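You operate a simulated robot arm through the tools that you are given. There is no shell and no other tool. Be economical: measure what you need, move in short steps, check, and stop when the job is done.

You run a simulated two-armed robot. Do the job below in one go: nothing can be reset, and whatever is moved stays where it is left.

JOB
Give the silver cap from the pale board three strokes of plaster and stand it on the dark board.
Fine: shut the valve again, slider back to the middle, no plaster spilt.

The check looks at the end state, three seconds after you hand in, the way a careful person would. Anything else that was tipped, shoved, dropped, spilled or broken makes it a failure. Lids that push on must go on centred and level and be pressed home; caps that screw on are set level and turned clockwise until they are tight.

ROBOT AND FRAMES
Two 7-joint arms with two-finger grippers on one trunk that stands fixed in place. Base frame: the origin is at the foot of the trunk, x ahead of it, y to its left, z up; the work surface is at about z = 780. Units: mm, degrees, N and s.
The left shoulder is at [37, 175, 1253], the right one opposite. With the tool pointing down near the work surface each hand reaches from about 100 to 820 mm from the base axis, measured 20 degrees to its own side. Payload 2.94 kg a hand.
The tool frame of a hand sits at the grasp point between the pads (the TCP): z along the fingers, y along the line on which they close. The tips reach 30 mm beyond it. Largest opening 138 mm; the body of the gripper starts 109 mm behind the TCP.
Orientation is told as [roll, pitch, yaw] about the base's x, y, z axes, in that order, counted from this pose: with the fingers straight down and closing along the base's y, the tool's x points along the base's -x, its y along +y and its z along -z.

CONTROLS
- The arms move only by the tool send_rows. It takes "left_rows", "right_rows" or both (then of equal length, played together; a hand with none holds still); each is a list of rows, each a list of 3 entries, a list of its own where there are three numbers: the turn, a rotation vector about the tool's x, y, z in degrees, then the shift along the tool's x, y, z in mm, then the opening, from 0 (shut) to 1 (fully open). In form: [[[wx, wy, wz], [x, y, z], grip], ...]. A call has 1 to 20 rows; each row is the pose to reach, as a shift and turn from the pose commanded when the call began, along the tool's axes at that moment. Each row takes 0.2 s and may step no farther than 50 mm and 8.6 degrees from the row before; otherwise, or with a gripper value out of range, the whole call is refused. Where a pose cannot be reached the arm comes as near as it can. A force on the tool above 40 N (or 10 N above the force at the start of the call, whichever is more), or a blocked arm, ends the call early, and 0.2 s more pass. Each finger halts on what it meets, pressing with about 43 N; the grip force reading is that of the motor and also rises with nothing between the fingers. The clock runs only during rows and for 0.2 s after the last one: add rows that repeat a pose to give the fingers time. It gives the time, the measured TCP pose, the force on the tool (base axes), the opening and the grip force at its end, in the units of the frame above (readings bear some noise), with the torque about the TCP (base axes, N m) and any sound that the robot's microphone picked up, and new pictures: "show" is both (left out), scene, wrist or none (wrist: the cameras of the hands that moved).
- Cameras (640 x 400 px; columns grow to the right, rows downward): "scene" is now at [91.9, 38.1, 1749.9]; the picture's right is [0.44, -0.90, 0.00], its down [-0.64, -0.32, -0.70] and it looks along [0.63, 0.31, -0.72] (base axes); focal length 323 px, centre (320, 200). "left" rides on the left gripper at [71, -19, -146] in its tool frame; the picture's right is [0.26, 0.97, 0.00], its down [-0.85, 0.23, -0.48] and it looks along [-0.46, 0.12, 0.88] (tool axes); focal length 280 px, centre (320, 200). "right" rides on the right gripper at [71, 19, -146] in its tool frame; the picture's right is [-0.26, 0.97, 0.00], its down [-0.85, -0.23, -0.48] and it looks along [-0.46, -0.12, 0.88] (tool axes); focal length 280 px, centre (320, 200). There is no depth. A picture from a camera that has moved, and an enlarged one, comes with that camera's place and axes in the base frame and with its lens. The place of the scene camera against the robot may be out by one fixed shift of up to 25 mm in any direction.
- move_column(by): slides the trunk up (or, below 0, down) by that many mm; the arms and the scene camera ride with it, the base frame stays. It gives what a move gives, with no picture.
- aim_head(pan, tilt): turns the head with the scene camera to pan (to the left, within 120 degrees either way) and tilt (down, from -29 to 69), counted from straight ahead of the robot. It gives what a move gives, and a new picture of the scene camera.
- close_up(camera, box): a new picture of the part [left, top, right, bottom] of that camera's present view, enlarged. The clock stands still meanwhile.
- sign_off(): hands the job in; it is judged then, once.

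Go step by step. Nothing tells you positions but the pictures and the camera data: compare them with the known pose of the tool, close in by small moves and look again before you grip or let go. The budget is 120 turns and 200 pictures, counting those below and the enlarged ones. Unless the task says otherwise, let go and move clear before handing in, and close with one line.

The tools are called after ">>>" as name(argument=value, ...) on one line, values as JSON. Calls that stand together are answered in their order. send_rows: Moves the arms, as the interface text tells. Its arguments: {"type":"object","properties":{"left_rows":{"type":"array"},"right_rows":{"type":"array"},"show":{"type":"string","enum":["both","scene","wrist","none"]}},"required":[]} The other tools are called the same way: move_column (by) slides the trunk up or down; aim_head (pan, tilt) turns the head that bears the scene camera; close_up (camera, box) takes an enlarged picture of a part of a camera's view; sign_off () hands the job in.

At the start:

```text
time_s: 0.0
left_tool_pos: [439.6, 553.4, 1317.6]
left_ee_rot: [0.0, -0.1, 0.0]
left_contact_force: [0.2, 0.1, 0.5]
left_wrist_torque: [-0.01, 0.02, 0.0]
left_finger_gap: 138.1
left_grip_force: 0.1
right_tool_pos: [505.9, 65.0, 1238.4]
right_ee_rot: [0.0, 0.1, 0.0]
right_contact_force: [0.4, -0.3, 0.6]
right_wrist_torque: [0.02, 0.01, 0.03]
right_finger_gap: 138.2
right_grip_force: 0.0
trunk travel left (down, up): [-425.0, 309.0]
head pan, tilt: [26.3, 45.7]
```

scene: 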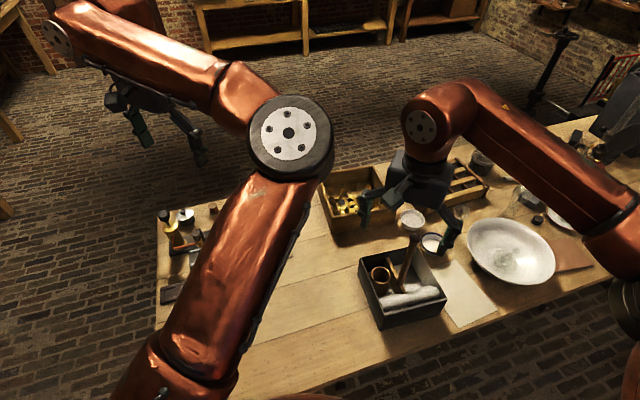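
right: 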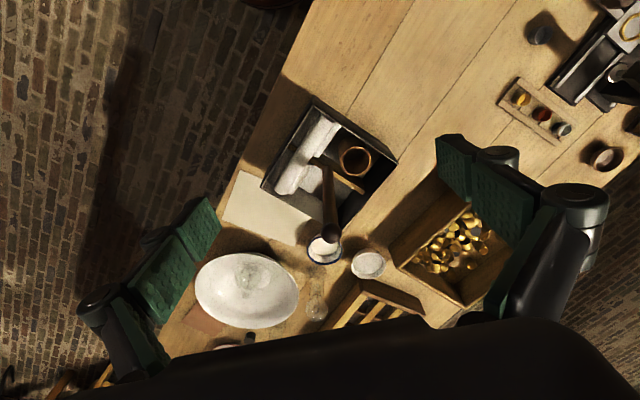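
left: 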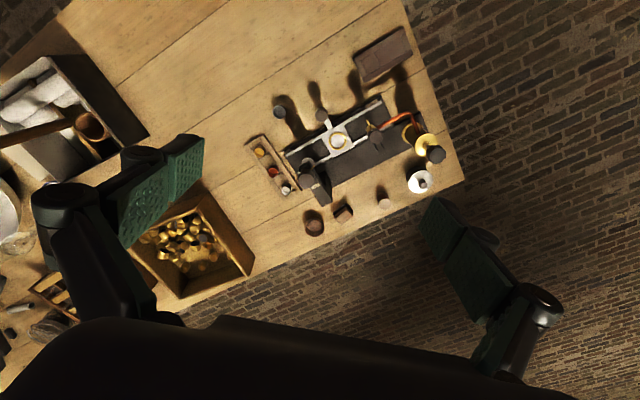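

I see a workbench with a box of gold caps, a tool with slider at the left end of the bench, boards and bowl. I'll look closer at the left end and at the right end.

>>> close_up(camera="left", box=[230, 20, 470, 240])

>>> close_up(camera="right", box=[180, 90, 460, 360])

>>> aim_head(pan=-15, tilt=45)

```text
1.82 times, centred on (350, 130) of left
camera zoom: at [369.4, 535.1, 1462.5], right [-0.26, 0.97, 0.0], down [0.85, 0.23, 0.48], along [0.46, 0.12, -0.88], focal length 510 px, centre (266, 327)
```

zoom: 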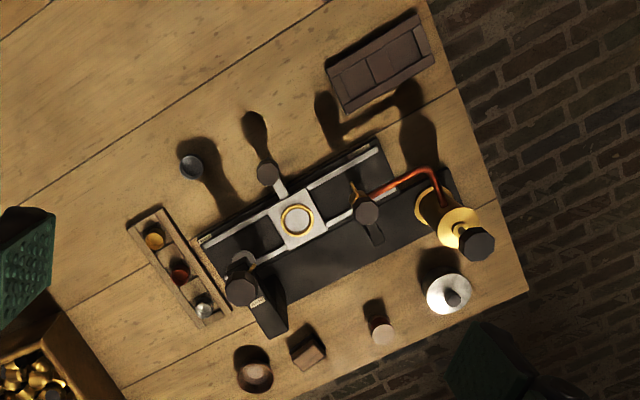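

```text
1.48 times, centred on (320, 225) of right
camera zoom: at [434.7, 85.0, 1384.1], right [0.26, 0.97, 0.0], down [0.85, -0.23, 0.47], along [0.46, -0.12, -0.88], focal length 415 px, centre (320, 163)
```

zoom: 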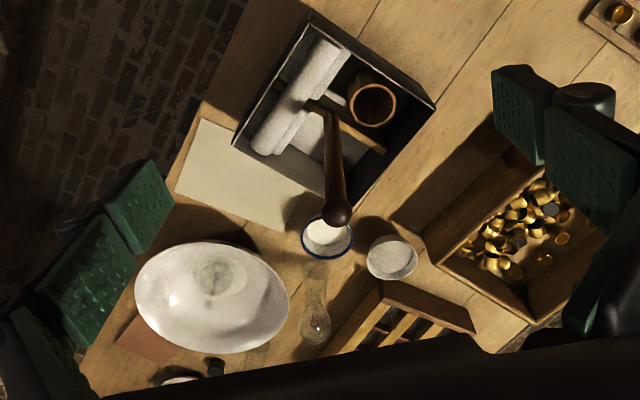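

```text
time_s: 1.1
left_tool_pos: [440.7, 553.0, 1317.1]
left_ee_rot: [0.0, -0.1, 0.0]
left_contact_force: [-0.3, -0.2, 0.1]
left_wrist_torque: [0.0, 0.01, 0.0]
left_finger_gap: 138.3
left_grip_force: 0.1
right_tool_pos: [505.2, 65.9, 1239.1]
right_ee_rot: [0.0, 0.1, 0.0]
right_contact_force: [0.2, 0.1, -0.4]
right_wrist_torque: [0.02, 0.03, 0.02]
right_finger_gap: 138.1
right_grip_force: 0.2
trunk travel left (down, up): [-425.0, 309.0]
head pan, tilt: [-15.0, 45.0]
camera scene: at [98.1, -18.7, 1750.9], right [-0.26, -0.97, 0.0], down [-0.68, 0.18, -0.71], along [0.68, -0.18, -0.71], focal length 323 px, centre (320, 200)
```

scene: 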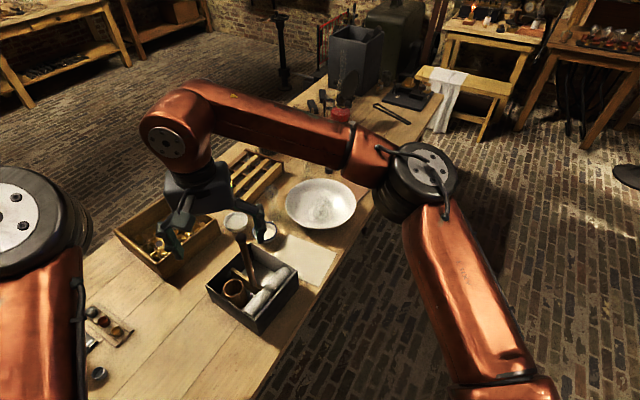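

The left end carries a rail with a slider holding a ring, flanked by a pump-like and a burner-like station. The pale board with three caps (gold, red, silver) is to its right side. I lower the left hand to look closer.

>>> send_rows(left_rows=[[[0, 0, 0], [0, 5, 45], 1], [[0, 0, 0], [0, 10, 90], 1], [[0, 0, 0], [0, 20, 135], 1], [[0, 0, 0], [0, 30, 180], 1], [[0, 0, 0], [0, 30, 220], 1], [[0, 0, 0], [0, 30, 220], 1]], show="wrist")

>>> aim_head(pan=52, tilt=50)

```text
time_s: 2.5
left_tool_pos: [437.8, 584.6, 1098.2]
left_ee_rot: [0.0, -0.2, 0.0]
left_contact_force: [-0.1, -0.1, -0.9]
left_wrist_torque: [-0.03, -0.01, -0.03]
left_finger_gap: 138.1
left_grip_force: 0.1
right_tool_pos: [506.9, 65.6, 1237.2]
right_ee_rot: [0.0, 0.1, 0.1]
right_contact_force: [-0.5, 0.6, -0.7]
right_wrist_torque: [0.0, -0.04, -0.01]
right_finger_gap: 138.1
right_grip_force: 0.0
trunk travel left (down, up): [-425.0, 309.0]
head pan, tilt: [-15.0, 45.0]
camera left: at [366.5, 566.7, 1243.3], right [-0.26, 0.96, 0.0], down [0.85, 0.23, 0.48], along [0.46, 0.13, -0.88], focal length 280 px, centre (320, 200)
```

left: 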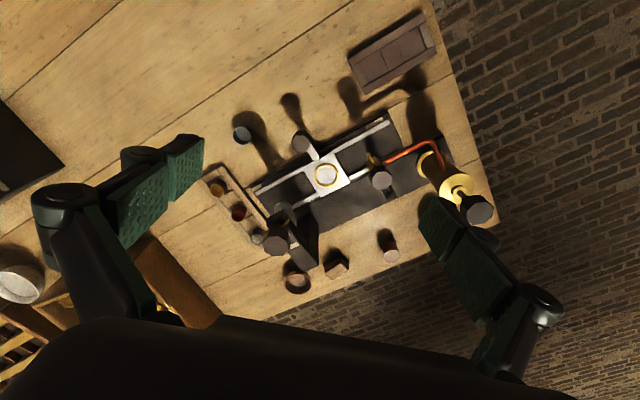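

```text
time_s: 3.9
left_tool_pos: [436.9, 585.8, 1099.3]
left_ee_rot: [0.0, -0.1, 0.0]
left_contact_force: [0.2, -0.6, -0.2]
left_wrist_torque: [0.02, 0.0, -0.01]
left_finger_gap: 138.3
left_grip_force: 0.1
right_tool_pos: [506.3, 66.4, 1238.3]
right_ee_rot: [0.0, 0.1, 0.0]
right_contact_force: [0.7, 0.3, 0.1]
right_wrist_torque: [0.0, 0.03, 0.01]
right_finger_gap: 137.7
right_grip_force: 0.1
trunk travel left (down, up): [-425.0, 309.0]
head pan, tilt: [52.0, 50.0]
camera scene: at [67.1, 63.0, 1744.0], right [0.79, -0.62, 0.0], down [-0.47, -0.6, -0.64], along [0.4, 0.51, -0.77], focal length 323 px, centre (320, 200)
```

scene: 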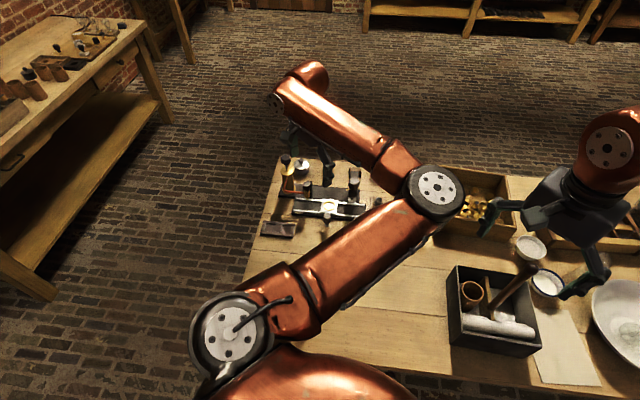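

>>> close_up(camera="left", box=[200, 80, 400, 300])

>>> close_up(camera="left", box=[320, 80, 520, 270])

>>> close_up(camera="scene", box=[250, 140, 390, 250])

```text
1.82 times, centred on (300, 190) of left
camera zoom: at [367.0, 566.8, 1243.5], right [-0.26, 0.97, 0.0], down [0.85, 0.23, 0.48], along [0.46, 0.13, -0.88], focal length 510 px, centre (356, 218)
```

zoom: 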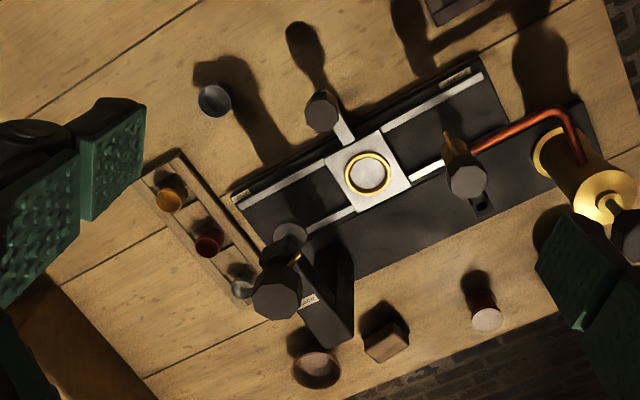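

```text
2.11 times, centred on (420, 175) of left
camera zoom: at [367.0, 566.8, 1243.5], right [-0.26, 0.97, 0.0], down [0.85, 0.23, 0.48], along [0.46, 0.13, -0.88], focal length 590 px, centre (110, 253)
```

zoom: 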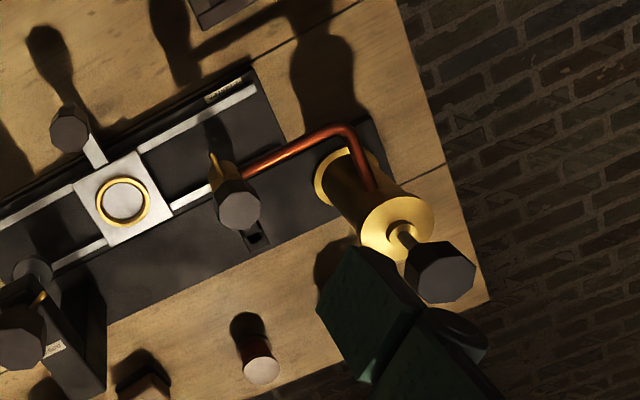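

```text
3.64 times, centred on (320, 195) of scene
camera zoom: at [67.1, 63.0, 1744.0], right [0.79, -0.62, 0.0], down [-0.47, -0.6, -0.64], along [0.4, 0.51, -0.77], focal length 1174 px, centre (320, 218)
```

zoom: 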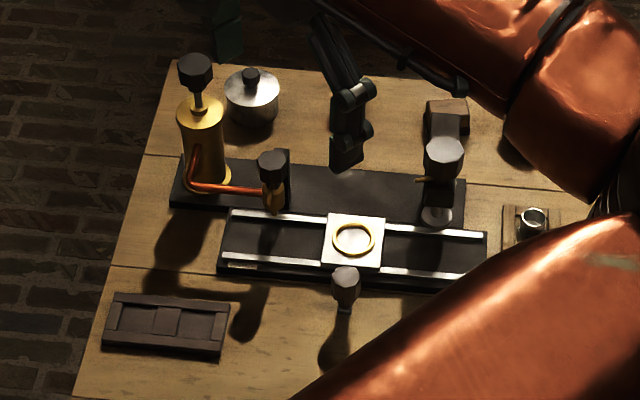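

>>> close_up(camera="left", box=[365, 105, 405, 130])

>>> close_up(camera="left", box=[290, 225, 330, 265])

>>> close_up(camera="left", box=[250, 170, 290, 200])

>>> close_up(camera="left", box=[345, 110, 425, 190])

```text
16.00 times, centred on (385, 118) of left
camera zoom: at [367.0, 566.8, 1243.5], right [-0.26, 0.97, 0.0], down [0.85, 0.23, 0.48], along [0.46, 0.13, -0.88], focal length 4486 px, centre (-720, 1520)
```

zoom: 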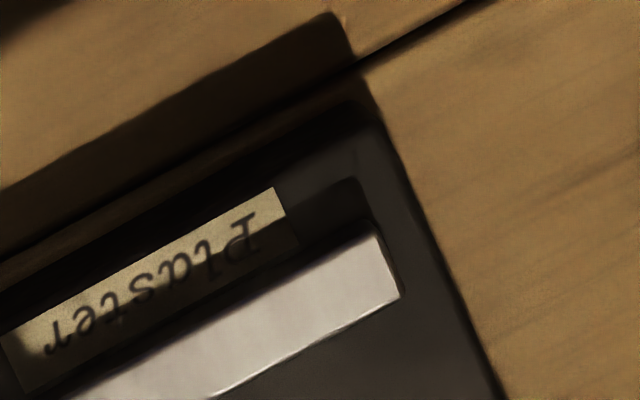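

```text
10.00 times, centred on (310, 245) of left
camera zoom: at [367.0, 566.8, 1243.5], right [-0.26, 0.97, 0.0], down [0.85, 0.23, 0.48], along [0.46, 0.13, -0.88], focal length 2804 px, centre (420, -250)
```

zoom: 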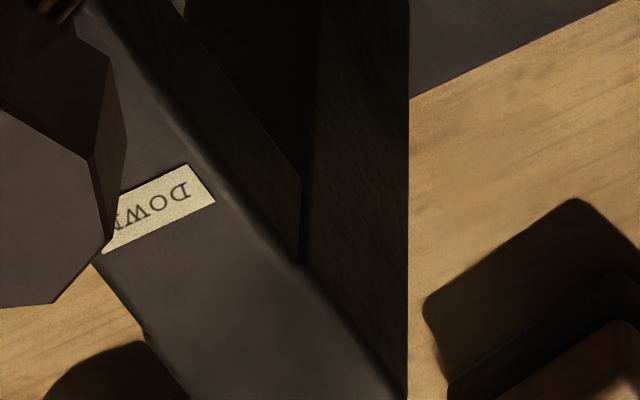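

```text
13.33 times, centred on (270, 185) of left
camera zoom: at [367.0, 566.8, 1243.5], right [-0.26, 0.97, 0.0], down [0.85, 0.23, 0.48], along [0.46, 0.13, -0.88], focal length 3738 px, centre (987, 400)
```

zoom: 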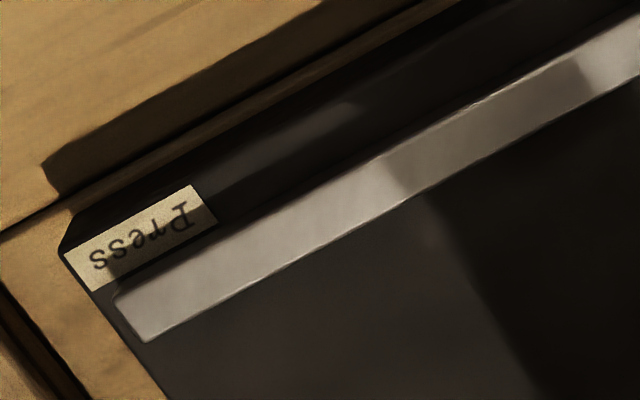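

```text
5.00 times, centred on (385, 150) of left
camera zoom: at [367.0, 566.8, 1243.5], right [-0.26, 0.97, 0.0], down [0.85, 0.23, 0.48], along [0.46, 0.13, -0.88], focal length 1402 px, centre (-5, 450)
```

zoom: 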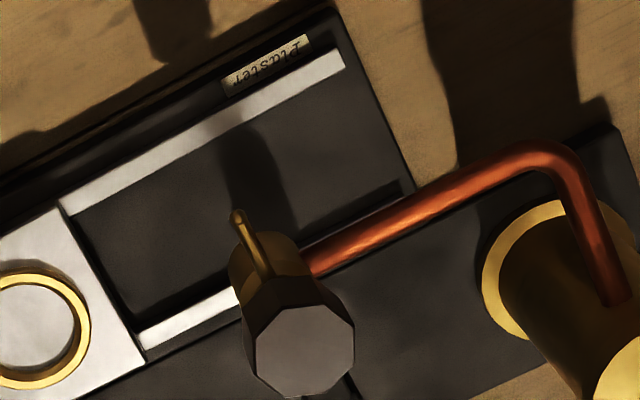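

>>> close_up(camera="scene", box=[284, 150, 324, 195])

>>> close_up(camera="scene", box=[255, 200, 305, 240])

>>> close_up(camera="left", box=[200, 160, 290, 260])

```text
8.89 times, centred on (304, 172) of scene
camera zoom: at [67.1, 63.0, 1744.0], right [0.79, -0.62, 0.0], down [-0.47, -0.6, -0.64], along [0.4, 0.51, -0.77], focal length 2869 px, centre (462, 444)
```

zoom: 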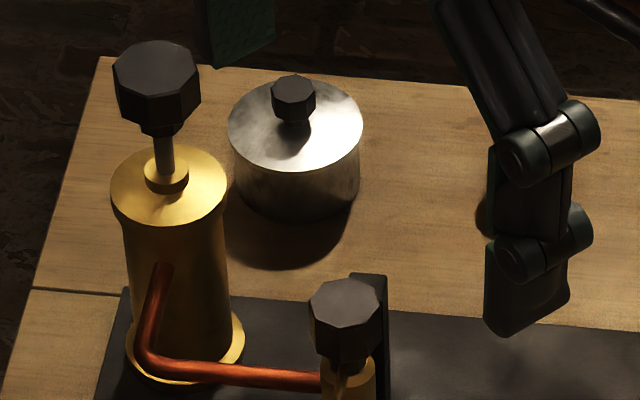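

```text
10.00 times, centred on (280, 220) of scene
camera zoom: at [67.1, 63.0, 1744.0], right [0.79, -0.62, 0.0], down [-0.47, -0.6, -0.64], along [0.4, 0.51, -0.77], focal length 3228 px, centre (720, 0)
```

zoom: 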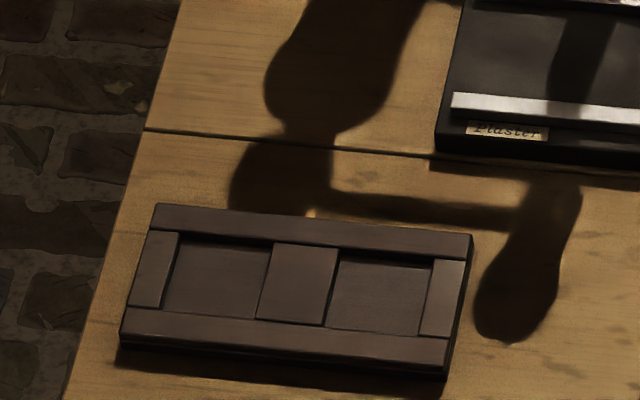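

```text
4.00 times, centred on (245, 210) of left
camera zoom: at [367.0, 566.8, 1243.5], right [-0.26, 0.97, 0.0], down [0.85, 0.23, 0.48], along [0.46, 0.13, -0.88], focal length 1122 px, centre (620, 160)
```

zoom: 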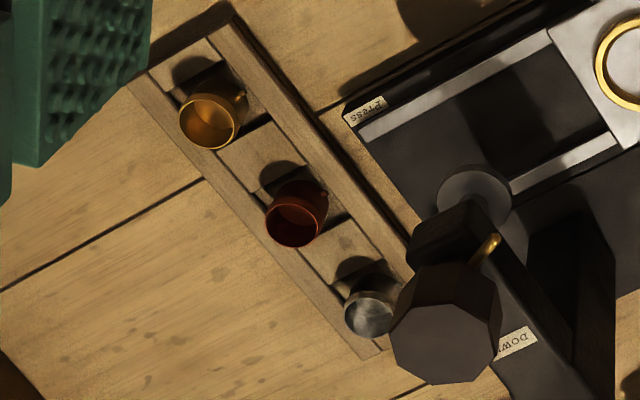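

The device runs at about 45° on the bench: the plaster pump, pipe and nozzle with its valve knob at the left end, a stamp press at the right. I turn the hand to view the device squarely from its front.

>>> send_rows(left_rows=[[[0, 0, -8], [4, 0, 16], 1], [[0, 0, -16], [8, 0, 32], 1], [[0, 0, -24], [13, 0, 50], 1], [[0, 0, -32], [18, 0, 66], 1], [[0, 0, -40], [22, 0, 82], 1], [[0, 0, -45], [26, 0, 99], 1], [[0, 0, -45], [26, 0, 99], 1]], show="wrist")

```text
time_s: 5.5
left_tool_pos: [413.6, 581.2, 998.5]
left_ee_rot: [0.0, -0.2, 45.1]
left_contact_force: [0.1, -0.2, 0.9]
left_wrist_torque: [0.01, -0.02, 0.05]
left_finger_gap: 138.1
left_grip_force: 0.2
right_tool_pos: [505.1, 66.4, 1238.5]
right_ee_rot: [0.0, 0.1, 0.0]
right_contact_force: [0.2, -0.2, -0.1]
right_wrist_torque: [-0.02, -0.01, 0.01]
right_finger_gap: 138.3
right_grip_force: 0.1
trunk travel left (down, up): [-425.0, 309.0]
head pan, tilt: [52.0, 50.0]
camera left: at [377.8, 519.4, 1142.9], right [-0.87, 0.5, 0.0], down [0.44, 0.76, 0.48], along [0.24, 0.41, -0.88], focal length 280 px, centre (320, 200)
```

left: 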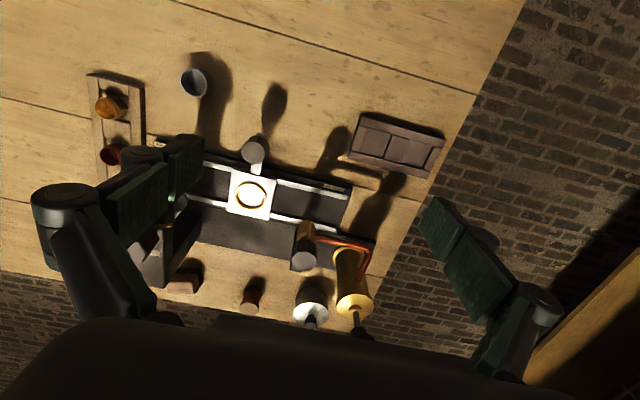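

>>> close_up(camera="left", box=[280, 200, 380, 340])

>>> close_up(camera="left", box=[160, 120, 380, 280])

```text
2.86 times, centred on (330, 270) of left
camera zoom: at [377.8, 519.4, 1142.9], right [-0.87, 0.5, 0.0], down [0.44, 0.76, 0.48], along [0.24, 0.41, -0.88], focal length 801 px, centre (291, 0)
```

zoom: 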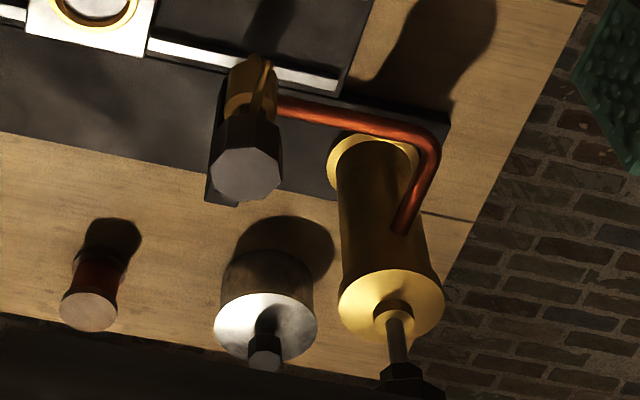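

```text
2.50 times, centred on (270, 200) of left
camera zoom: at [377.8, 519.4, 1142.9], right [-0.87, 0.5, 0.0], down [0.44, 0.76, 0.48], along [0.24, 0.41, -0.88], focal length 701 px, centre (445, 200)
```

zoom: 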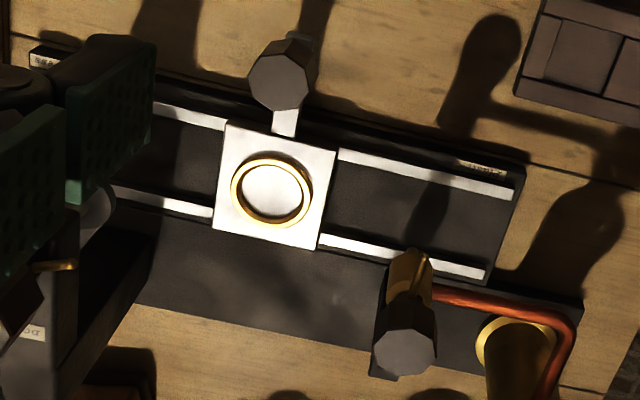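

>>> send_rows(left_rows=[[[0, -7, 0], [1, 4, 10], 1], [[0, -14, 0], [2, 8, 20], 1], [[0, -21, 0], [4, 12, 30], 1], [[0, -28, 0], [5, 16, 40], 1], [[0, -35, 0], [6, 19, 48], 1], [[0, -35, 0], [6, 19, 48], 1]], show="wrist")

```text
time_s: 6.9
left_tool_pos: [395.9, 593.1, 951.4]
left_ee_rot: [0.0, -35.1, 45.0]
left_contact_force: [-0.1, 0.2, 0.2]
left_wrist_torque: [-0.06, -0.05, 0.03]
left_finger_gap: 137.9
left_grip_force: 0.0
right_tool_pos: [506.5, 65.1, 1238.8]
right_ee_rot: [0.0, 0.1, 0.0]
right_contact_force: [0.7, -0.5, 0.3]
right_wrist_torque: [0.01, 0.0, -0.01]
right_finger_gap: 138.0
right_grip_force: 0.1
trunk travel left (down, up): [-425.0, 309.0]
head pan, tilt: [52.0, 50.0]
camera left: at [310.1, 480.6, 1028.2], right [-0.83, 0.53, -0.15], down [0.13, 0.46, 0.88], along [0.54, 0.71, -0.46], focal length 280 px, centre (320, 200)
```

left: 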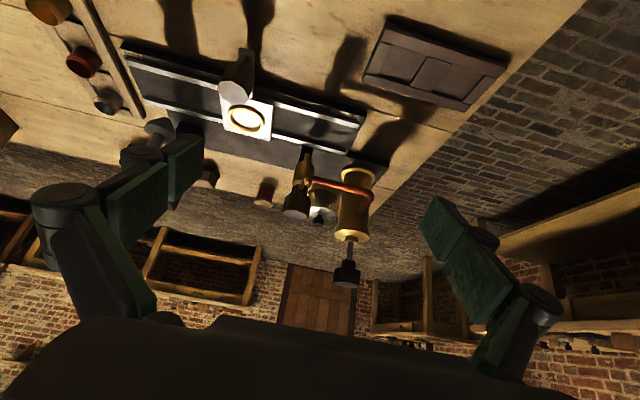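

>>> close_up(camera="left", box=[240, 130, 390, 300])

>>> close_up(camera="left", box=[60, 0, 300, 160])

>>> close_up(camera="left", box=[275, 135, 325, 225])

```text
2.35 times, centred on (315, 215) of left
camera zoom: at [310.1, 480.6, 1028.2], right [-0.83, 0.53, -0.15], down [0.13, 0.46, 0.88], along [0.54, 0.71, -0.46], focal length 660 px, centre (332, 165)
```

zoom: 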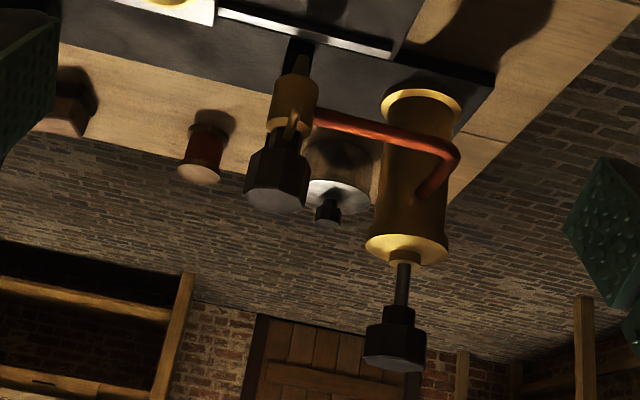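

```text
2.50 times, centred on (180, 80) of left
camera zoom: at [310.1, 480.6, 1028.2], right [-0.83, 0.53, -0.15], down [0.13, 0.46, 0.88], along [0.54, 0.71, -0.46], focal length 701 px, centre (670, 500)
```

zoom: 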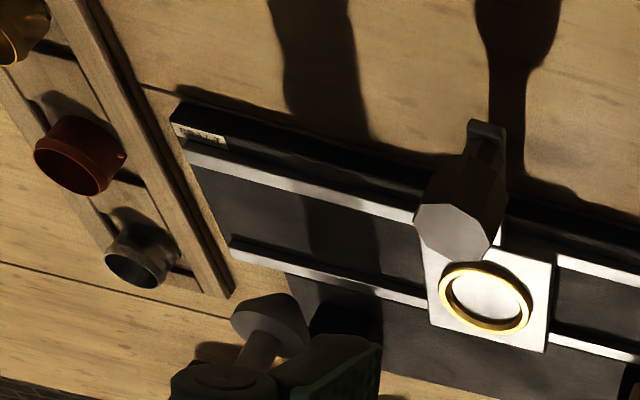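

```text
4.44 times, centred on (300, 180) of left
camera zoom: at [310.1, 480.6, 1028.2], right [-0.83, 0.53, -0.15], down [0.13, 0.46, 0.88], along [0.54, 0.71, -0.46], focal length 1246 px, centre (409, 289)
```

zoom: 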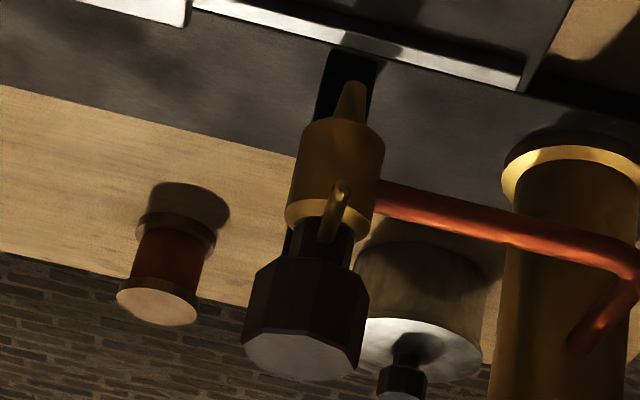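

The nozzle is a brass spout with a knob and a pointer; the pump plunger is beside it. I back the hand up and level it, then will lower the trunk for reach toward the silver cap.

>>> send_rows(left_rows=[[[0, 7, 0], [-23, 0, -33], 1], [[0, 14, 0], [-46, 0, -66], 1], [[0, 21, 0], [-69, 0, -98], 1], [[0, 28, 0], [-92, 0, -131], 1], [[0, 35, 0], [-115, 0, -164], 1], [[0, 35, 0], [-138, 0, -196], 1], [[0, 35, 0], [-138, 0, -196], 1]], show="none")

>>> move_column(by=-170)

```text
time_s: 8.5
left_tool_pos: [397.7, 594.8, 1190.0]
left_ee_rot: [0.0, 0.0, 45.0]
left_contact_force: [-0.8, -0.5, -0.9]
left_wrist_torque: [-0.03, 0.04, -0.04]
left_finger_gap: 138.1
left_grip_force: 0.1
right_tool_pos: [506.2, 65.9, 1238.4]
right_ee_rot: [0.1, 0.1, -0.1]
right_contact_force: [0.1, 1.0, -0.1]
right_wrist_torque: [-0.04, 0.02, 0.02]
right_finger_gap: 138.1
right_grip_force: 0.0
trunk travel left (down, up): [-425.0, 309.0]
head pan, tilt: [52.0, 50.0]
```

```text
time_s: 10.4
left_tool_pos: [396.2, 593.1, 1020.5]
left_ee_rot: [-0.1, -0.1, 45.0]
left_contact_force: [-0.4, 0.1, 0.2]
left_wrist_torque: [0.01, -0.04, 0.03]
left_finger_gap: 137.9
left_grip_force: 0.0
right_tool_pos: [505.8, 65.2, 1070.0]
right_ee_rot: [0.0, 0.1, 0.0]
right_contact_force: [-0.4, 1.0, 0.2]
right_wrist_torque: [0.0, -0.02, 0.01]
right_finger_gap: 138.0
right_grip_force: 0.0
trunk travel left (down, up): [-255.0, 479.0]
head pan, tilt: [52.0, 50.0]
```

>>> send_rows(left_rows=[[[0, 0, 8.2], [-15, -22, 0], 0.9], [[0, 0, 16.4], [-31, -45, 0], 0.8], [[0, 0, 24.6], [-46, -67, 0], 0.7], [[0, 0, 32.8], [-61, -90, 0], 0.6], [[0, 0, 41], [-77, -112, 0], 0.5], [[0, 0, 49.2], [-92, -135, 0], 0.45], [[0, 0, 57.4], [-108, -157, 0], 0.45], [[0, 0, 65.6], [-123, -180, 0], 0.45], [[0, 0, 73.8], [-138, -202, 0], 0.45], [[0, 0, 82], [-154, -225, 0], 0.45], [[0, 0, 90], [-169, -247, 0], 0.45], [[0, 0, 90], [-169, -247, 0], 0.45], [[0, 0, 90], [-169, -247, 0], 0.45]], show="both")

```text
time_s: 13.2
left_tool_pos: [691.1, 539.1, 1021.8]
left_ee_rot: [0.0, 0.0, -45.1]
left_contact_force: [-0.1, 0.0, 0.8]
left_wrist_torque: [-0.01, 0.01, -0.01]
left_finger_gap: 62.1
left_grip_force: 0.0
right_tool_pos: [505.5, 66.6, 1068.2]
right_ee_rot: [0.1, 0.2, 0.0]
right_contact_force: [-0.8, 0.0, 0.2]
right_wrist_torque: [-0.03, 0.0, 0.01]
right_finger_gap: 137.9
right_grip_force: 0.1
trunk travel left (down, up): [-255.0, 479.0]
head pan, tilt: [52.0, 50.0]
camera scene: at [158.6, 63.3, 1571.4], right [0.79, -0.62, 0.0], down [-0.47, -0.6, -0.64], along [0.4, 0.51, -0.77], focal length 323 px, centre (320, 200)
camera left: at [627.0, 577.4, 1165.9], right [0.5, 0.87, 0.0], down [0.76, -0.44, 0.48], along [0.41, -0.24, -0.88], focal length 280 px, centre (320, 200)
```

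scene: 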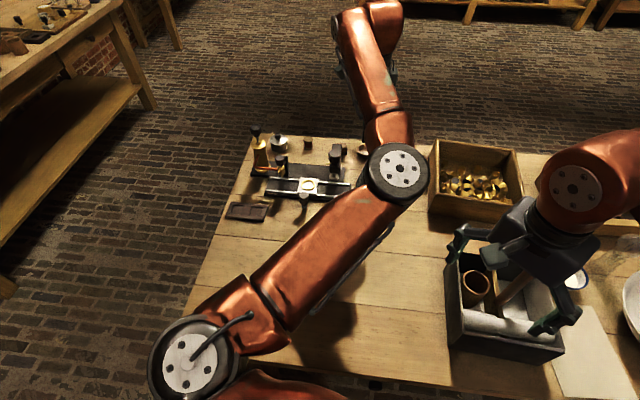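
left: 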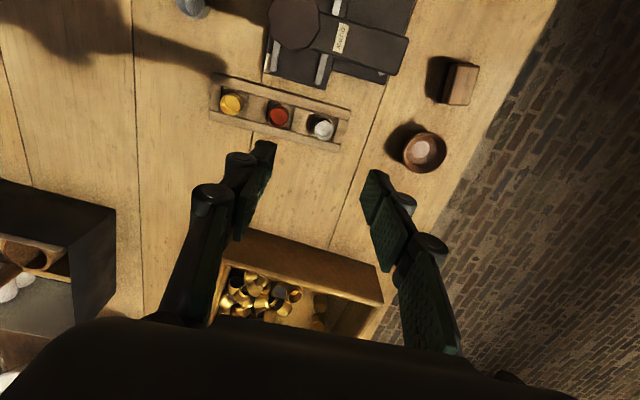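

>>> close_up(camera="left", box=[200, 60, 370, 165])

```text
3.76 times, centred on (285, 112) of left
camera zoom: at [627.0, 577.4, 1165.9], right [0.5, 0.87, 0.0], down [0.76, -0.44, 0.48], along [0.41, -0.24, -0.88], focal length 1056 px, centre (452, 529)
```

zoom: 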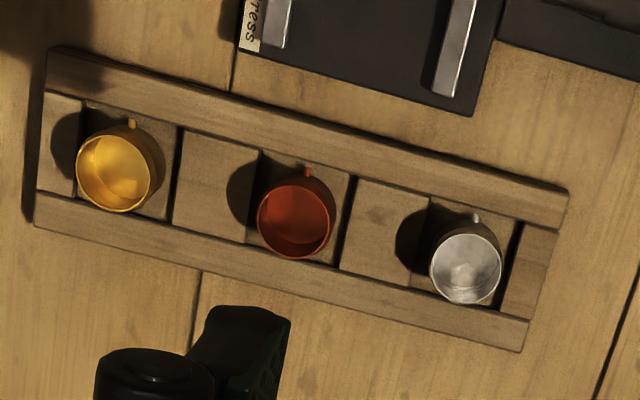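

The silver cap is in the last recess of the pale board at about (710, 534), rim near z 802. I descend partway above it and look again.

>>> send_rows(left_rows=[[[0, 0, 0], [-8, 5, 35], 0.36], [[0, 0, 0], [-16, 10.5, 70], 0.36], [[0, 0, 0], [-16.3, 10.5, 110], 0.36], [[0, 0, 0], [-16.3, 10.5, 150], 0.36], [[0, 0, 0], [-16.3, 10.5, 150], 0.36]], show="wrist")

>>> close_up(camera="left", box=[220, 100, 420, 230])

```text
time_s: 14.4
left_tool_pos: [711.0, 535.2, 869.6]
left_ee_rot: [0.1, 0.1, -45.0]
left_contact_force: [-0.3, -0.4, 0.3]
left_wrist_torque: [0.03, -0.03, 0.0]
left_finger_gap: 49.6
left_grip_force: 0.1
right_tool_pos: [505.4, 65.9, 1067.4]
right_ee_rot: [0.0, 0.2, 0.0]
right_contact_force: [-0.6, 0.2, 0.6]
right_wrist_torque: [-0.02, -0.01, -0.04]
right_finger_gap: 138.3
right_grip_force: 0.1
trunk travel left (down, up): [-255.0, 479.0]
head pan, tilt: [52.0, 50.0]
camera left: at [647.3, 573.0, 1014.6], right [0.5, 0.87, 0.0], down [0.76, -0.44, 0.48], along [0.41, -0.24, -0.88], focal length 280 px, centre (320, 200)
```

left: 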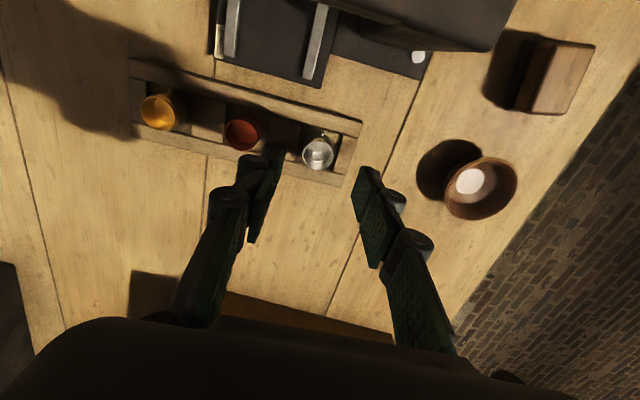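

```text
3.08 times, centred on (320, 165) of left
camera zoom: at [647.3, 573.0, 1014.6], right [0.5, 0.87, 0.0], down [0.76, -0.44, 0.48], along [0.41, -0.24, -0.88], focal length 863 px, centre (320, 308)
```

zoom: 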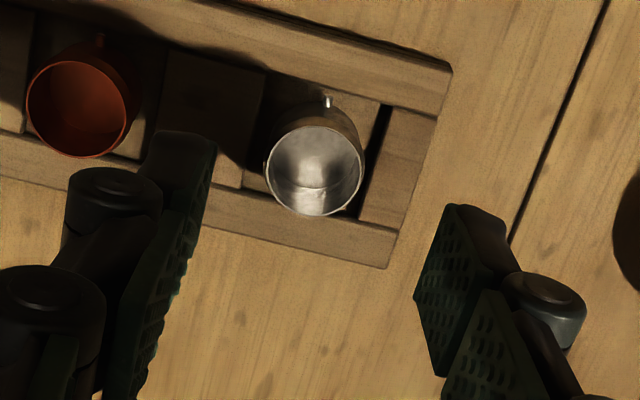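

>>> send_rows(left_rows=[[[0, 0, 0], [-2.8, -0.6, 15], 0.36], [[0, 0, 0], [-2.8, -0.6, 30], 0.36], [[0, 0, 0], [-2.8, -0.6, 42], 0.36], [[0, 0, 0], [-2.8, -0.6, 42], 0.36]], show="none")

>>> close_up(camera="left", box=[220, 80, 420, 210])

```text
time_s: 15.4
left_tool_pos: [712.6, 531.6, 828.4]
left_ee_rot: [0.1, 0.1, -45.1]
left_contact_force: [0.4, 1.7, -0.6]
left_wrist_torque: [-0.01, 0.01, 0.0]
left_finger_gap: 49.8
left_grip_force: 0.0
right_tool_pos: [507.6, 66.9, 1068.4]
right_ee_rot: [0.0, 0.1, 0.0]
right_contact_force: [1.4, -0.3, -0.3]
right_wrist_torque: [-0.01, 0.0, 0.0]
right_finger_gap: 138.0
right_grip_force: 0.0
trunk travel left (down, up): [-255.0, 479.0]
head pan, tilt: [52.0, 50.0]
```

```text
3.08 times, centred on (320, 145) of left
camera zoom: at [649.8, 569.4, 973.1], right [0.5, 0.87, 0.0], down [0.76, -0.44, 0.48], along [0.41, -0.24, -0.88], focal length 863 px, centre (320, 369)
```

zoom: 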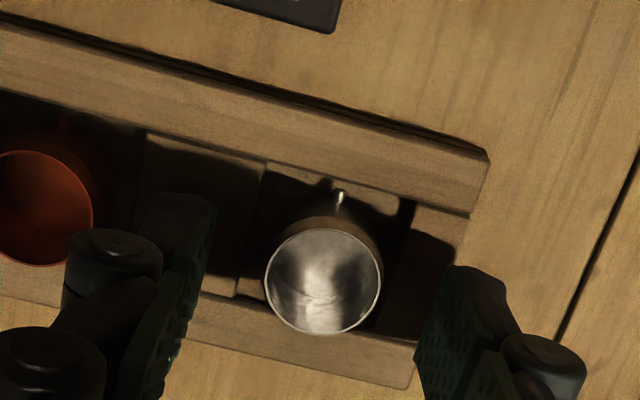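

>>> send_rows(left_rows=[[[0, 0, 0], [0, 0.6, 7], 0.36], [[0, 0, 0], [0, 0.6, 7], 0.25], [[0, 0, 0], [0, 0.6, 7], 0.15], [[0, 0, 0], [0, 0.6, 7], 0.12], [[0, 0, 0], [0, 0.6, 7], 0.12]], show="wrist")

>>> close_up(camera="left", box=[220, 80, 420, 210])

```text
time_s: 16.6
left_tool_pos: [712.8, 533.2, 822.3]
left_ee_rot: [0.0, 0.0, -45.0]
left_contact_force: [-0.3, 0.2, -0.3]
left_wrist_torque: [-0.01, 0.01, 0.01]
left_finger_gap: 21.9
left_grip_force: 43.2
right_tool_pos: [506.6, 65.6, 1068.7]
right_ee_rot: [0.0, 0.1, 0.1]
right_contact_force: [-0.2, 0.3, 0.3]
right_wrist_torque: [0.0, 0.0, -0.03]
right_finger_gap: 137.9
right_grip_force: 0.2
trunk travel left (down, up): [-255.0, 479.0]
head pan, tilt: [52.0, 50.0]
camera left: at [650.0, 570.3, 966.5], right [0.5, 0.87, 0.0], down [0.76, -0.44, 0.48], along [0.41, -0.24, -0.88], focal length 280 px, centre (320, 200)
```

left: 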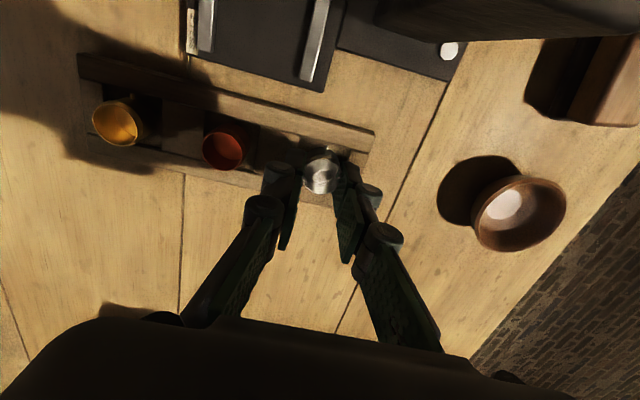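

```text
3.08 times, centred on (320, 145) of left
camera zoom: at [650.0, 570.3, 966.5], right [0.5, 0.87, 0.0], down [0.76, -0.44, 0.48], along [0.41, -0.24, -0.88], focal length 863 px, centre (320, 369)
```

zoom: 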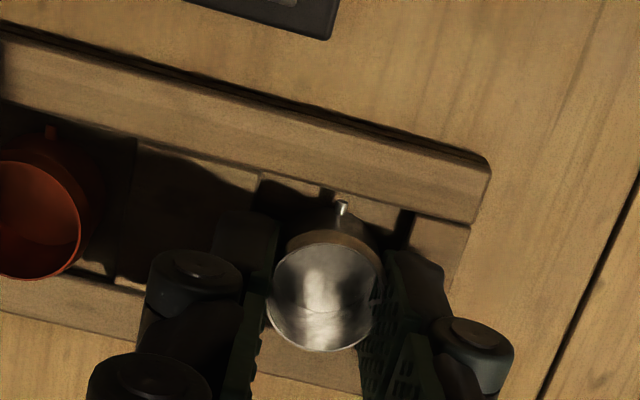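

>>> send_rows(left_rows=[[[0, 0, 0], [0, 0, -10], 0.12], [[0, 0, 0], [0, 0, -30], 0.12], [[0, 0, 0], [0, 0, -65], 0.12], [[0, 0, 0], [0, 0, -105], 0.12], [[0, 0, 0], [0, 0, -150], 0.12], [[0, 0, 0], [0, 0, -190], 0.12], [[0, 0, 0], [0, 0, -190], 0.12]], show="wrist")

>>> close_up(camera="left", box=[220, 80, 420, 210])

```text
time_s: 18.2
left_tool_pos: [716.2, 534.1, 1013.5]
left_ee_rot: [0.0, 0.1, -45.0]
left_contact_force: [0.1, 0.2, 0.2]
left_wrist_torque: [0.02, 0.03, -0.02]
left_finger_gap: 21.8
left_grip_force: 43.5
right_tool_pos: [507.3, 66.7, 1066.7]
right_ee_rot: [-0.1, 0.1, 0.0]
right_contact_force: [-0.3, 1.0, 0.4]
right_wrist_torque: [-0.01, 0.0, 0.01]
right_finger_gap: 137.8
right_grip_force: 0.1
trunk travel left (down, up): [-255.0, 479.0]
head pan, tilt: [52.0, 50.0]
camera left: at [651.8, 571.8, 1157.7], right [0.5, 0.87, 0.0], down [0.76, -0.44, 0.48], along [0.41, -0.24, -0.88], focal length 280 px, centre (320, 200)
```

left: 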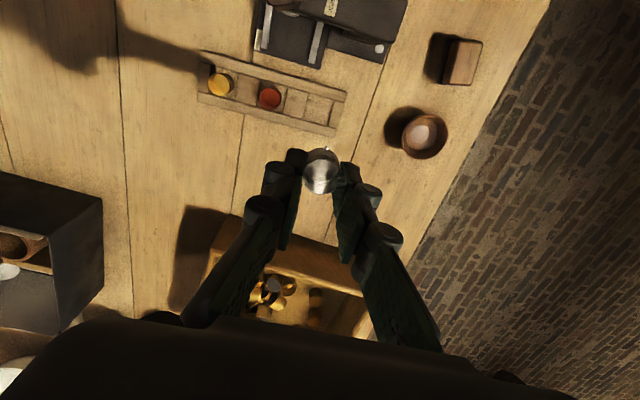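

```text
3.08 times, centred on (320, 145) of left
camera zoom: at [651.8, 571.8, 1157.7], right [0.5, 0.87, 0.0], down [0.76, -0.44, 0.48], along [0.41, -0.24, -0.88], focal length 863 px, centre (320, 369)
```

zoom: 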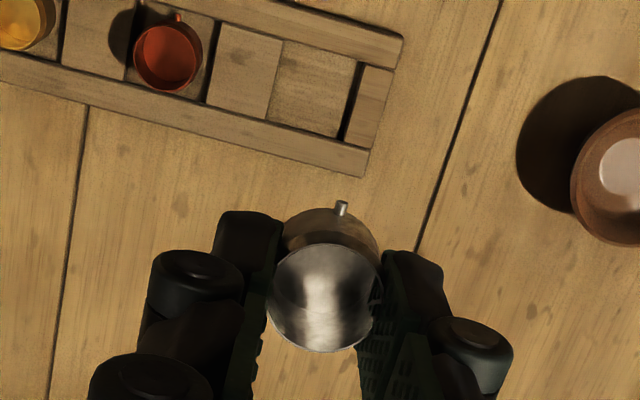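

>>> send_rows(left_rows=[[[0, 0, 0], [30, -8, 0], 0.12], [[0, 0, 0], [70, -19, 0], 0.12], [[0, 0, 0], [110, -30, 0], 0.12], [[0, 0, 0], [150, -40, 0], 0.12], [[0, 0, 0], [184, -49, 0], 0.12], [[0, 0, 0], [184, -49, 0], 0.12], [[0, 0, 0], [184, -49, 0], 0.12]], show="both")

>>> close_up(camera="left", box=[220, 50, 420, 210])

```text
time_s: 19.8
left_tool_pos: [548.3, 624.1, 1011.6]
left_ee_rot: [0.1, 0.1, -45.1]
left_contact_force: [-0.6, -0.3, 0.9]
left_wrist_torque: [0.02, -0.01, -0.03]
left_finger_gap: 21.3
left_grip_force: 43.0
right_tool_pos: [505.8, 66.7, 1067.3]
right_ee_rot: [0.0, 0.1, 0.1]
right_contact_force: [-0.1, 0.7, -0.6]
right_wrist_torque: [0.01, -0.04, -0.02]
right_finger_gap: 138.1
right_grip_force: 0.1
trunk travel left (down, up): [-255.0, 479.0]
head pan, tilt: [52.0, 50.0]
camera scene: at [158.2, 63.5, 1571.4], right [0.79, -0.62, 0.0], down [-0.47, -0.6, -0.64], along [0.4, 0.51, -0.77], focal length 323 px, centre (320, 200)
camera left: at [484.6, 662.3, 1156.4], right [0.5, 0.87, 0.0], down [0.76, -0.44, 0.48], along [0.41, -0.24, -0.88], focal length 280 px, centre (320, 200)
```

scene: 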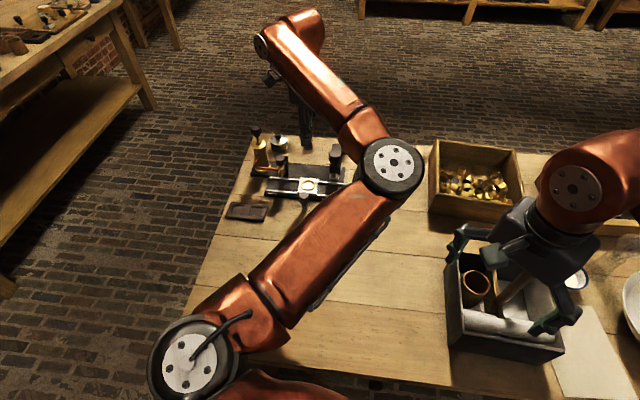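
left: 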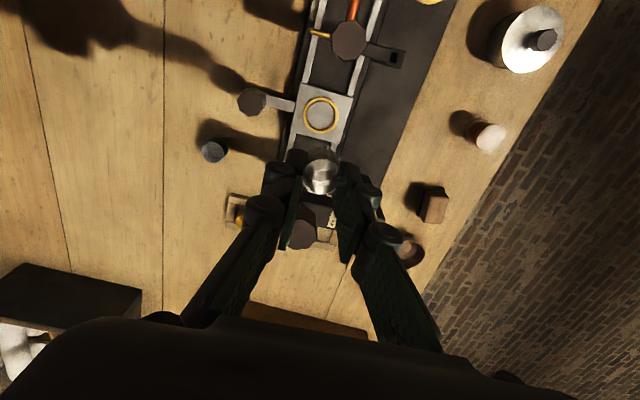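

```text
2.50 times, centred on (320, 130) of left
camera zoom: at [484.6, 662.3, 1156.4], right [0.5, 0.87, 0.0], down [0.76, -0.44, 0.48], along [0.41, -0.24, -0.88], focal length 701 px, centre (320, 375)
```

zoom: 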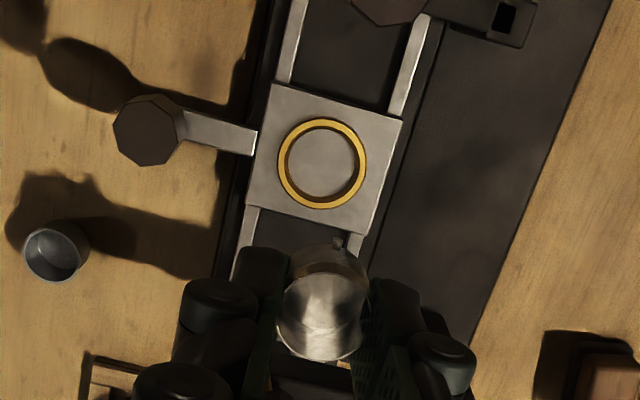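

>>> send_rows(left_rows=[[[0, 0, 0], [-1, 0, 40], 0.12], [[0, 0, 0], [-1, 0, 80], 0.12], [[0, 0, 0], [-1, 0, 120], 0.12], [[0, 0, 0], [-1, 0, 155], 0.12], [[0, 0, 0], [-1, 0, 155], 0.12]], show="none")

>>> close_up(camera="left", box=[240, 80, 400, 200])

>>> close_up(camera="scene", box=[240, 120, 350, 225])

```text
time_s: 21.0
left_tool_pos: [547.6, 628.0, 855.2]
left_ee_rot: [0.1, -0.1, -45.0]
left_contact_force: [-0.1, -0.2, 0.6]
left_wrist_torque: [-0.02, 0.01, 0.0]
left_finger_gap: 21.4
left_grip_force: 42.6
right_tool_pos: [506.0, 66.3, 1068.1]
right_ee_rot: [0.0, 0.2, -0.1]
right_contact_force: [0.6, 0.4, 0.7]
right_wrist_torque: [0.0, -0.02, 0.02]
right_finger_gap: 138.0
right_grip_force: 0.0
trunk travel left (down, up): [-255.0, 479.0]
head pan, tilt: [52.0, 50.0]
```

```text
3.33 times, centred on (320, 140) of left
camera zoom: at [484.8, 665.4, 1000.9], right [0.5, 0.87, 0.0], down [0.76, -0.44, 0.48], along [0.41, -0.24, -0.88], focal length 935 px, centre (320, 400)
```

zoom: 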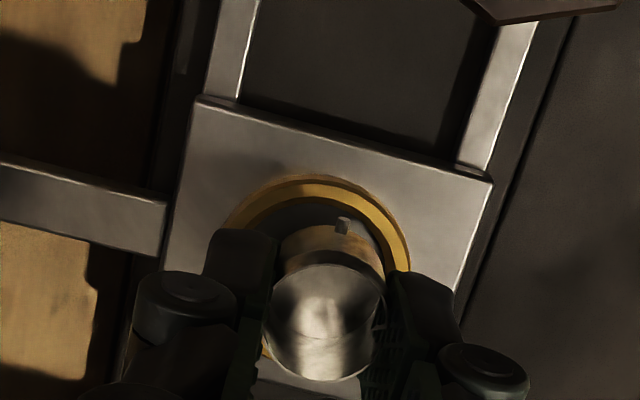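

```text
3.81 times, centred on (295, 172) of scene
camera zoom: at [157.9, 62.6, 1571.5], right [0.79, -0.62, 0.0], down [-0.47, -0.6, -0.64], along [0.4, 0.51, -0.77], focal length 1230 px, centre (415, 305)
```

zoom: 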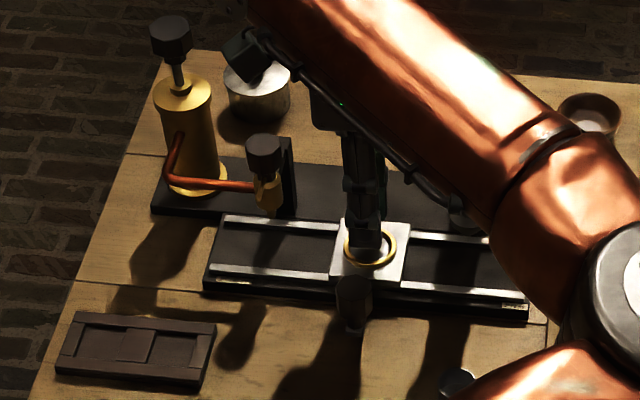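

>>> send_rows(left_rows=[[[0, 0, 0], [0, 0, 8], 0.12], [[0, 0, 0], [0, 0, 14], 0.12], [[0, 0, 0], [0, 0, 17], 0.12], [[0, 0, 0], [0, 0, 17], 0.12]], show="none")

>>> close_up(camera="left", box=[240, 80, 400, 200])

```text
time_s: 22.0
left_tool_pos: [548.5, 627.5, 843.0]
left_ee_rot: [0.3, 0.0, -45.0]
left_contact_force: [3.7, 4.4, 21.6]
left_wrist_torque: [0.41, 0.14, -0.12]
left_finger_gap: 21.5
left_grip_force: 43.3
right_tool_pos: [505.6, 64.9, 1069.9]
right_ee_rot: [0.2, 0.1, 0.0]
right_contact_force: [-0.5, -0.2, 0.0]
right_wrist_torque: [0.02, 0.04, 0.03]
right_finger_gap: 138.1
right_grip_force: 0.2
trunk travel left (down, up): [-255.0, 479.0]
head pan, tilt: [52.0, 50.0]
```

```text
3.33 times, centred on (320, 140) of left
camera zoom: at [483.4, 664.6, 987.1], right [0.5, 0.87, 0.01], down [0.76, -0.44, 0.48], along [0.42, -0.23, -0.88], focal length 935 px, centre (320, 400)
```

zoom: 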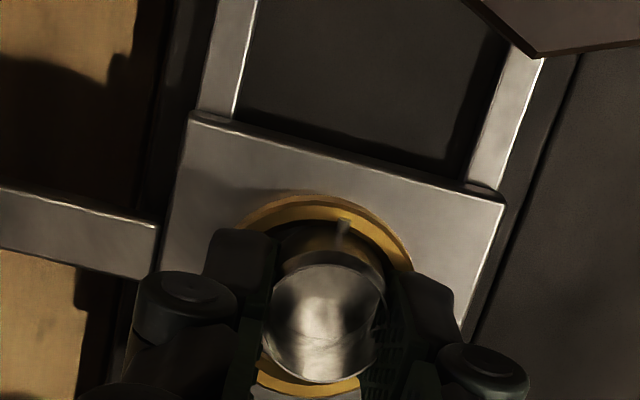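

The cap met something early: its small nub looks to be over the ring edge, about 4 mm too far to the nozzle side. I lift slightly, shift and lower again.

>>> send_rows(left_rows=[[[0, 0, 0], [0, 0, -8], 0.12], [[0, 0, 0], [-4, 0, -8], 0.12], [[0, 0, 0], [-4, 0, -8], 0.12]], show="none")

>>> close_up(camera="left", box=[260, 110, 380, 220])

```text
time_s: 22.8
left_tool_pos: [551.6, 623.1, 846.3]
left_ee_rot: [0.0, -0.1, -45.0]
left_contact_force: [0.2, 0.2, 0.1]
left_wrist_torque: [0.0, 0.01, 0.0]
left_finger_gap: 21.8
left_grip_force: 43.2
right_tool_pos: [506.0, 66.7, 1067.9]
right_ee_rot: [0.1, 0.0, 0.0]
right_contact_force: [0.0, 0.6, 0.0]
right_wrist_torque: [-0.03, -0.01, -0.03]
right_finger_gap: 138.4
right_grip_force: 0.1
trunk travel left (down, up): [-255.0, 479.0]
head pan, tilt: [52.0, 50.0]
```

```text
3.64 times, centred on (320, 165) of left
camera zoom: at [487.8, 662.0, 991.4], right [0.5, 0.87, 0.0], down [0.76, -0.44, 0.48], along [0.41, -0.24, -0.88], focal length 1020 px, centre (320, 327)
```

zoom: 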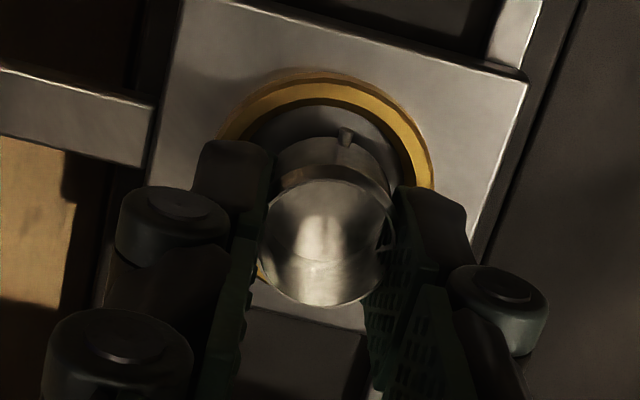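

>>> send_rows(left_rows=[[[0, 0, 0], [0, 0.7, 4], 0.12], [[0, 0, 0], [0, 0.7, 8], 0.12], [[0, 0, 0], [0, 0.7, 10], 0.12], [[0, 0, 0], [0, 0.7, 10], 0.12]], show="none")

>>> close_up(camera="left", box=[260, 110, 380, 220])

```text
time_s: 23.8
left_tool_pos: [552.3, 623.3, 840.7]
left_ee_rot: [0.4, 0.0, -45.1]
left_contact_force: [2.4, 4.0, 22.9]
left_wrist_torque: [0.2, -0.06, -0.02]
left_finger_gap: 21.5
left_grip_force: 43.1
right_tool_pos: [505.3, 65.3, 1069.0]
right_ee_rot: [0.1, 0.0, 0.1]
right_contact_force: [-0.4, -0.2, -0.2]
right_wrist_torque: [0.01, -0.01, 0.0]
right_finger_gap: 138.1
right_grip_force: 0.1
trunk travel left (down, up): [-255.0, 479.0]
head pan, tilt: [52.0, 50.0]
```

```text
3.64 times, centred on (320, 165) of left
camera zoom: at [488.3, 661.4, 985.3], right [0.5, 0.87, 0.01], down [0.76, -0.44, 0.48], along [0.42, -0.23, -0.88], focal length 1020 px, centre (320, 327)
```

zoom: 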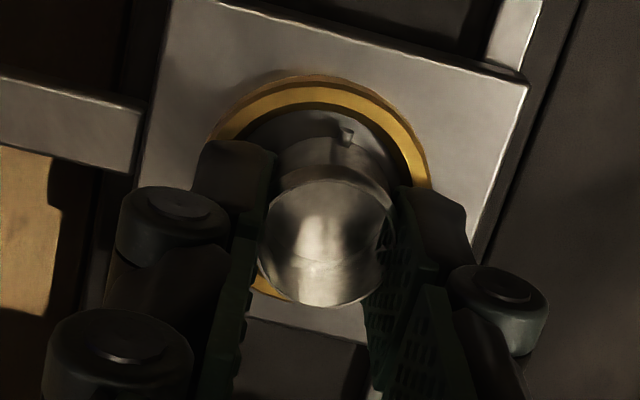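

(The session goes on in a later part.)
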